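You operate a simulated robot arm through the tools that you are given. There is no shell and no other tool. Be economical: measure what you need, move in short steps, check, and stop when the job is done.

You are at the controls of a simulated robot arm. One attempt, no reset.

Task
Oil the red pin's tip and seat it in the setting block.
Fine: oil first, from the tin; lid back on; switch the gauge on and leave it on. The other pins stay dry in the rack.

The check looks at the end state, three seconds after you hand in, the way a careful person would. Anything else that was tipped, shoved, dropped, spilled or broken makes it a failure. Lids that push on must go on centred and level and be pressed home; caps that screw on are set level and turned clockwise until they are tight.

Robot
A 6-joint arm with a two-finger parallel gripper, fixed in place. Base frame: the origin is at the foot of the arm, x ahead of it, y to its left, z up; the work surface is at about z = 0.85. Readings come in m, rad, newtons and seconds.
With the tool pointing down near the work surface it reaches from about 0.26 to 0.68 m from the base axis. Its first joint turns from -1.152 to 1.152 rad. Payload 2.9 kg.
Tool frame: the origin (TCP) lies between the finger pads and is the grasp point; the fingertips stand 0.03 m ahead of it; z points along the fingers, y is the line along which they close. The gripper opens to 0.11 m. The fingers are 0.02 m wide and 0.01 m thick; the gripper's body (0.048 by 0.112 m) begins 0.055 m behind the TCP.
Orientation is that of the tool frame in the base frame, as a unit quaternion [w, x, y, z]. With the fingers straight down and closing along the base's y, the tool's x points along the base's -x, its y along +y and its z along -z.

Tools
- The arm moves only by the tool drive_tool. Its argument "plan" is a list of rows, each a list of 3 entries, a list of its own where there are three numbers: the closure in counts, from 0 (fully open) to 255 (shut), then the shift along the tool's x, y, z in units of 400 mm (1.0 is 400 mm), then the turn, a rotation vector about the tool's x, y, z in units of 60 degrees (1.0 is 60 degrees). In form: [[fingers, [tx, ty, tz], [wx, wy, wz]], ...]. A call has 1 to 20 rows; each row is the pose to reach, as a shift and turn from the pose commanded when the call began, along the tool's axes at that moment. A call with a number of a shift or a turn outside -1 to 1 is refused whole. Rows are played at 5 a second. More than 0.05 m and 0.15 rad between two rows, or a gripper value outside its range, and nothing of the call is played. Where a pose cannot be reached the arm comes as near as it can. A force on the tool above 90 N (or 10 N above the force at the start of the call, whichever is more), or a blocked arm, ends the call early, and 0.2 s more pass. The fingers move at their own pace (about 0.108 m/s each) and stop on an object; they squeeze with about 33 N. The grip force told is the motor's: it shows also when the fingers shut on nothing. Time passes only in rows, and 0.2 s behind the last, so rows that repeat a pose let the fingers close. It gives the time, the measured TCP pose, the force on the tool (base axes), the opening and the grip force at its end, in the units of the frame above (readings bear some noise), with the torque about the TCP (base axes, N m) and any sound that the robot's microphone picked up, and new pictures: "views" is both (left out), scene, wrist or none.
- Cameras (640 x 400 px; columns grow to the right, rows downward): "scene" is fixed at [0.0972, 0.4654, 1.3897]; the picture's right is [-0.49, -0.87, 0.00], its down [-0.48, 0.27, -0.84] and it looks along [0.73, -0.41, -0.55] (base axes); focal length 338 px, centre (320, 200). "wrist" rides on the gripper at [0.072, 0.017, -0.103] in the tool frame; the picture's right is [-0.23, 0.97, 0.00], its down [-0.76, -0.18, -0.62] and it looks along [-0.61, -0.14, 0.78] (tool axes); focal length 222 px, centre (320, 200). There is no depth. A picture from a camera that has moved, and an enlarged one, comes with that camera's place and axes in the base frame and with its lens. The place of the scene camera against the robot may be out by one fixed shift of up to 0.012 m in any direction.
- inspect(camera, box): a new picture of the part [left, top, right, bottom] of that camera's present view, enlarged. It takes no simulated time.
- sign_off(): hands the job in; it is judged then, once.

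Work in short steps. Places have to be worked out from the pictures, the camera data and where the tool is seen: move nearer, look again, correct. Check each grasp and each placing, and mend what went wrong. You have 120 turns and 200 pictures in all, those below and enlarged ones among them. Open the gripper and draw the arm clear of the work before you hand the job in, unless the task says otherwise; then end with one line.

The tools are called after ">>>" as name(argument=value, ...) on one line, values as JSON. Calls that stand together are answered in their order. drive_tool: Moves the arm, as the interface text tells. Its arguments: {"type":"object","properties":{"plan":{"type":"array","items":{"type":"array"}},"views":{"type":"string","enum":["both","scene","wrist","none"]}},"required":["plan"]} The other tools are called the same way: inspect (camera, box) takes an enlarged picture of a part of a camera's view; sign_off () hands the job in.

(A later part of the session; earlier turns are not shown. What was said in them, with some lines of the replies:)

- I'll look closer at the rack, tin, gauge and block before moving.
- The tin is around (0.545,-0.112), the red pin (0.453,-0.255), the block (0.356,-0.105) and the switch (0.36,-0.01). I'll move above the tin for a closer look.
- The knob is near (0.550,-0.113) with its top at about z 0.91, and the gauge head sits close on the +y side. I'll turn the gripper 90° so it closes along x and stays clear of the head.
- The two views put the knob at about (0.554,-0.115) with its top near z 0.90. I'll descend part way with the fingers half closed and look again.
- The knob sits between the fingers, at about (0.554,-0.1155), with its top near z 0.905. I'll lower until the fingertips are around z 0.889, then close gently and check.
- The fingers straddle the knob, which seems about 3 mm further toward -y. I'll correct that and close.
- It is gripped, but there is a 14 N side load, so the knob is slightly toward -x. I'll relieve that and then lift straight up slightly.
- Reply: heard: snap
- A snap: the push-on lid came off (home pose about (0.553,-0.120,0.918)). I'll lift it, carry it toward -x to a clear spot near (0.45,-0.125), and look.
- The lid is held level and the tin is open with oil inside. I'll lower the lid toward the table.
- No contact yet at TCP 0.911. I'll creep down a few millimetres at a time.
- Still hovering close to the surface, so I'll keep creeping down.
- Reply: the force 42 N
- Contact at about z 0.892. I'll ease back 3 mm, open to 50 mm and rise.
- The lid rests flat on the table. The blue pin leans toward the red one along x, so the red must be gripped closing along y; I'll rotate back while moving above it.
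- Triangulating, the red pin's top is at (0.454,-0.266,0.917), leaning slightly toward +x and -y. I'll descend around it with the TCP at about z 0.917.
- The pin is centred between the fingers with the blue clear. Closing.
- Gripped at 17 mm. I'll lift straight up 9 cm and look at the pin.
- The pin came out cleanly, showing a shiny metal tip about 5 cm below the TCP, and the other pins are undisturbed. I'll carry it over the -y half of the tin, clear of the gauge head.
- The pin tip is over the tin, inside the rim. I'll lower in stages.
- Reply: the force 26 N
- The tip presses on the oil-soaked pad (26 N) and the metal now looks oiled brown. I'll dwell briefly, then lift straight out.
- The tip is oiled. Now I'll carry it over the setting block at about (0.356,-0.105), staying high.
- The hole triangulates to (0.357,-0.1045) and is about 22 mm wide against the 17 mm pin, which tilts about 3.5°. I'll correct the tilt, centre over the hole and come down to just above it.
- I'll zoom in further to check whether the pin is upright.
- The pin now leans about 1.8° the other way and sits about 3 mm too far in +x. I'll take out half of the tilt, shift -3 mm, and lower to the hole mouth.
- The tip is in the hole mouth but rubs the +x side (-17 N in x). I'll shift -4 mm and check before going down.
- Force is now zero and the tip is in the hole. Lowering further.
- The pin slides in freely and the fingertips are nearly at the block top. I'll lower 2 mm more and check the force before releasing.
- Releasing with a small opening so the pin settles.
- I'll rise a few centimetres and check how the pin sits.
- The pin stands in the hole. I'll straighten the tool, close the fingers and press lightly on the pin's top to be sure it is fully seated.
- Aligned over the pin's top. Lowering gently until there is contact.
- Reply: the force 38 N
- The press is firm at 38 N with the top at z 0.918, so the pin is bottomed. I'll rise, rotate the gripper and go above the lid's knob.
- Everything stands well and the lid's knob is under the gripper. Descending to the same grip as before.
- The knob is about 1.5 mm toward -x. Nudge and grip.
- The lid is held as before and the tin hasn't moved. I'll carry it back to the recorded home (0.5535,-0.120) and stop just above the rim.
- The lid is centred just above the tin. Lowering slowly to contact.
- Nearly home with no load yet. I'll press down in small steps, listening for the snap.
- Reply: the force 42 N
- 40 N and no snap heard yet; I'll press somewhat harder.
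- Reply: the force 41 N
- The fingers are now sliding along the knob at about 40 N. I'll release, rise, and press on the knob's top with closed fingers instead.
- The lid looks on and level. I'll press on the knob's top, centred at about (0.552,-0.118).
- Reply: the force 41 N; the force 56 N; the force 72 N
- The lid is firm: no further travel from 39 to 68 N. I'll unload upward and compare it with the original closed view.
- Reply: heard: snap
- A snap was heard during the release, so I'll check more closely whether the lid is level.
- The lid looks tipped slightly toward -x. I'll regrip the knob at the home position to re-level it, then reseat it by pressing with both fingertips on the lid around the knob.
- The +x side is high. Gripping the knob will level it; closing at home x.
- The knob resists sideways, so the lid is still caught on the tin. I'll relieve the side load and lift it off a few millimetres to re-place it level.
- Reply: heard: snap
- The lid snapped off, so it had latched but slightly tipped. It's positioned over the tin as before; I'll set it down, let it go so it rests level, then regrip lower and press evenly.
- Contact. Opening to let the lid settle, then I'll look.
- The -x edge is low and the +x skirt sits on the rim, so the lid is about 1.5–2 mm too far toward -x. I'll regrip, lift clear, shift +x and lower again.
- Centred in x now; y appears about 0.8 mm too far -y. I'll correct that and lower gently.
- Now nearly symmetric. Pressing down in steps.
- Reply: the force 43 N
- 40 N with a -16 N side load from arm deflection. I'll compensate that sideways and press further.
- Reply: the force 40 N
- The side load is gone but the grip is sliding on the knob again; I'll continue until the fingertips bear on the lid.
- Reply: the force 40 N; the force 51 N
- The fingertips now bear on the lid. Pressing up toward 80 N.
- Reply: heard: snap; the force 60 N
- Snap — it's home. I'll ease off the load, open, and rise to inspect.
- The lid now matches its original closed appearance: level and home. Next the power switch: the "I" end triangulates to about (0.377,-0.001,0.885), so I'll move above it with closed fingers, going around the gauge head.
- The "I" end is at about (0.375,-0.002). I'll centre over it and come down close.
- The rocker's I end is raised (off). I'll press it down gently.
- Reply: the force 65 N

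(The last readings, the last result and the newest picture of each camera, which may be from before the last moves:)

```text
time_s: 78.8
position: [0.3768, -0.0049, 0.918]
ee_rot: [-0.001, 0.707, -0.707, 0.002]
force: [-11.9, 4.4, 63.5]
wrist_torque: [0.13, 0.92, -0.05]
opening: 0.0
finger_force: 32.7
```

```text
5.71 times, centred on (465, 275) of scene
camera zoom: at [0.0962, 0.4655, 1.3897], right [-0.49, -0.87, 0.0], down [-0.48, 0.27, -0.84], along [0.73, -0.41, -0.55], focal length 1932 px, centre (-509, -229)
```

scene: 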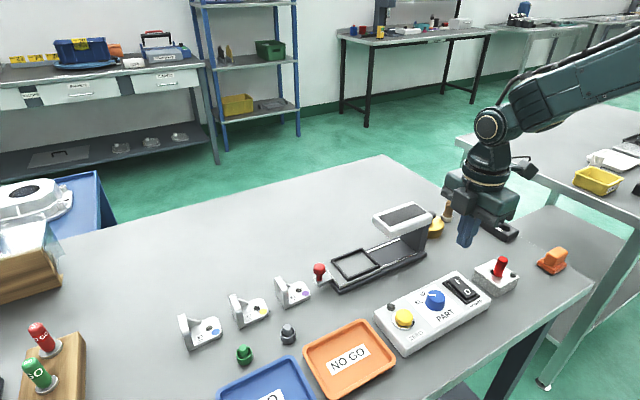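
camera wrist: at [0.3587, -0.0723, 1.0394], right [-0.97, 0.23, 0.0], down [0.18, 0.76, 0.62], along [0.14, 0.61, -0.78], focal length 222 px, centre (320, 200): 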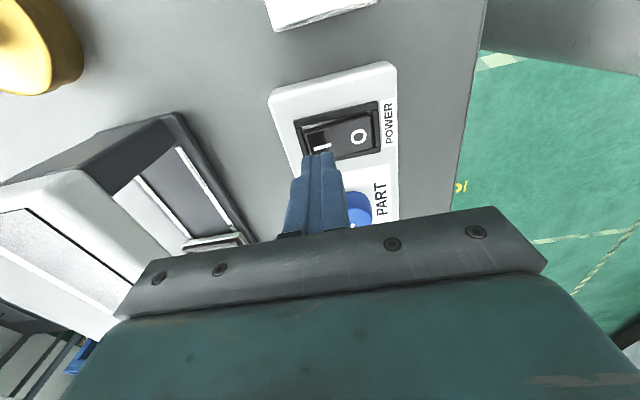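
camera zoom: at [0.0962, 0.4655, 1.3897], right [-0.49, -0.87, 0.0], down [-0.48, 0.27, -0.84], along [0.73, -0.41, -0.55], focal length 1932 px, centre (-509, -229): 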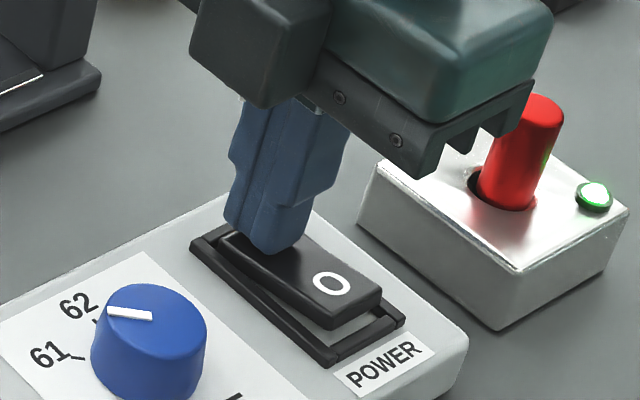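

The rocker flipped on, and the block's lamp lit green with the pin seated. I'll lift straight off and draw the arm clear.

>>> drive_tool(plan=[[255, [0, 0, -0.02], [0, 0, 0]], [255, [0, 0, -0.08], [0, 0, 0]], [255, [0, 0, -0.18], [0, 0, 0]], [255, [0, 0, -0.28], [0, 0, 0]], [0, [0, 0, -0.38], [0, 0, 0]], [0, [0, 0, -0.48], [0, 0, 0]], [0, [0, 0, -0.58], [0, 0, 0]], [0, [0, 0, -0.58], [0, 0, 0]]], views="both")

>>> inspect(camera="scene", box=[360, 170, 600, 320])

>>> inspect(camera="scene", box=[430, 230, 540, 310])

>>> inspect(camera="scene", box=[160, 170, 460, 380])

```text
time_s: 80.6
position: [0.3768, -0.0052, 1.1477]
ee_rot: [0.0, -0.707, 0.708, 0.0]
force: [0.2, -0.5, 0.5]
wrist_torque: [-0.04, -0.04, 0.02]
opening: 0.1099
finger_force: 0.1
camera wrist: at [0.3609, -0.0769, 1.2501], right [-0.97, 0.23, 0.0], down [0.18, 0.76, 0.62], along [0.14, 0.61, -0.78], focal length 222 px, centre (320, 200)
```

scene: 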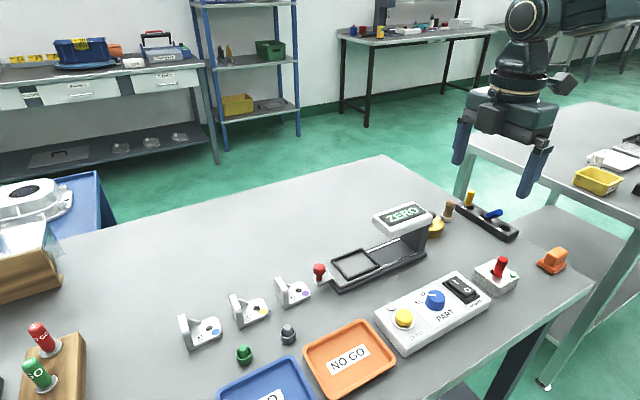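
wrist: 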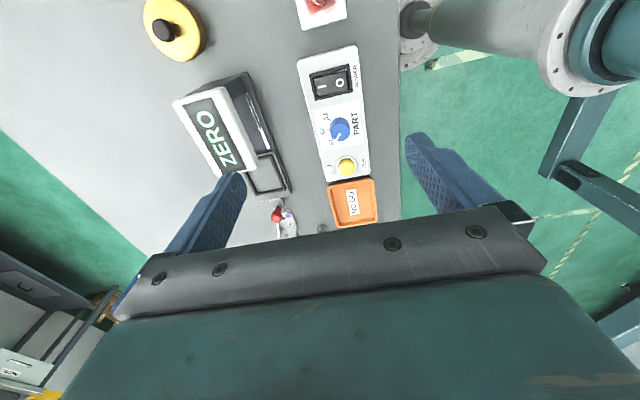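

```text
2.67 times, centred on (480, 245) of scene
camera zoom: at [0.0972, 0.4654, 1.3897], right [-0.49, -0.87, 0.0], down [-0.48, 0.27, -0.84], along [0.73, -0.41, -0.55], focal length 902 px, centre (-107, 80)
```

zoom: 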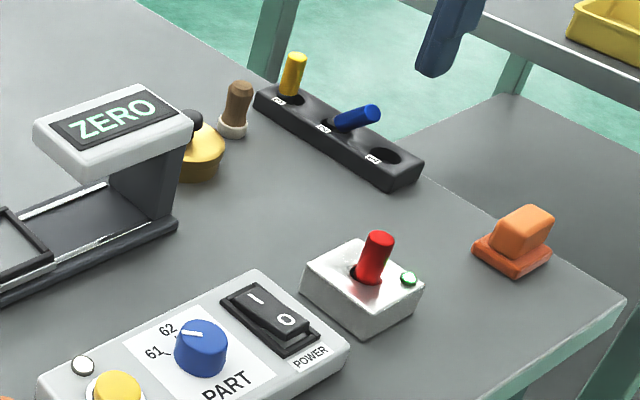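

```text
5.00 times, centred on (485, 270) of scene
camera zoom: at [0.0972, 0.4654, 1.3897], right [-0.49, -0.87, 0.0], down [-0.48, 0.27, -0.84], along [0.73, -0.41, -0.55], focal length 1691 px, centre (-505, -150)
```

zoom: 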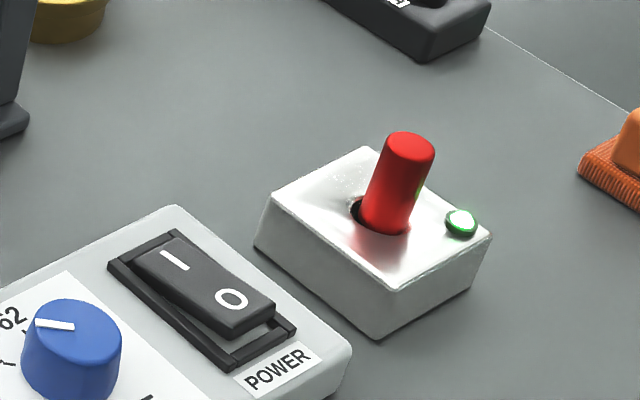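

```text
1.90 times, centred on (310, 275) of scene
camera zoom: at [0.0972, 0.4654, 1.3897], right [-0.49, -0.87, 0.0], down [-0.48, 0.27, -0.84], along [0.73, -0.41, -0.55], focal length 644 px, centre (339, 57)
```

zoom: 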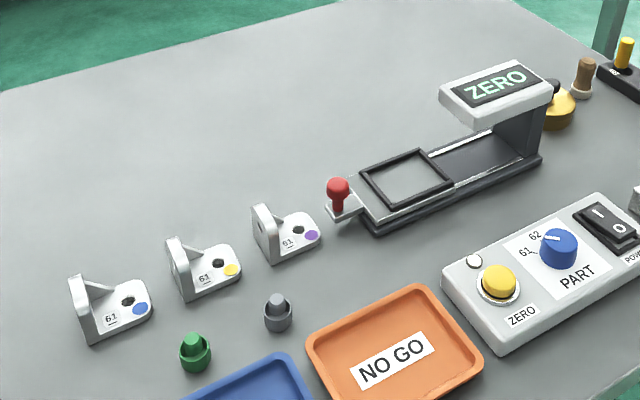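

The gauge is on and its display is lit. The block lamp is green with the red pin seated, the lid is home and level, the other pins are in the rack, and the open gripper is well clear, so I'm handing in.

>>> sign_off()

```text
The job is handed in.
```

The red pin's tip is oiled and the pin is seated in the setting block (its lamp lit green), the tin's lid is snapped back on level after a second try, the gauge is on and showing "ZERO", and the other two pins are still dry in the rack.
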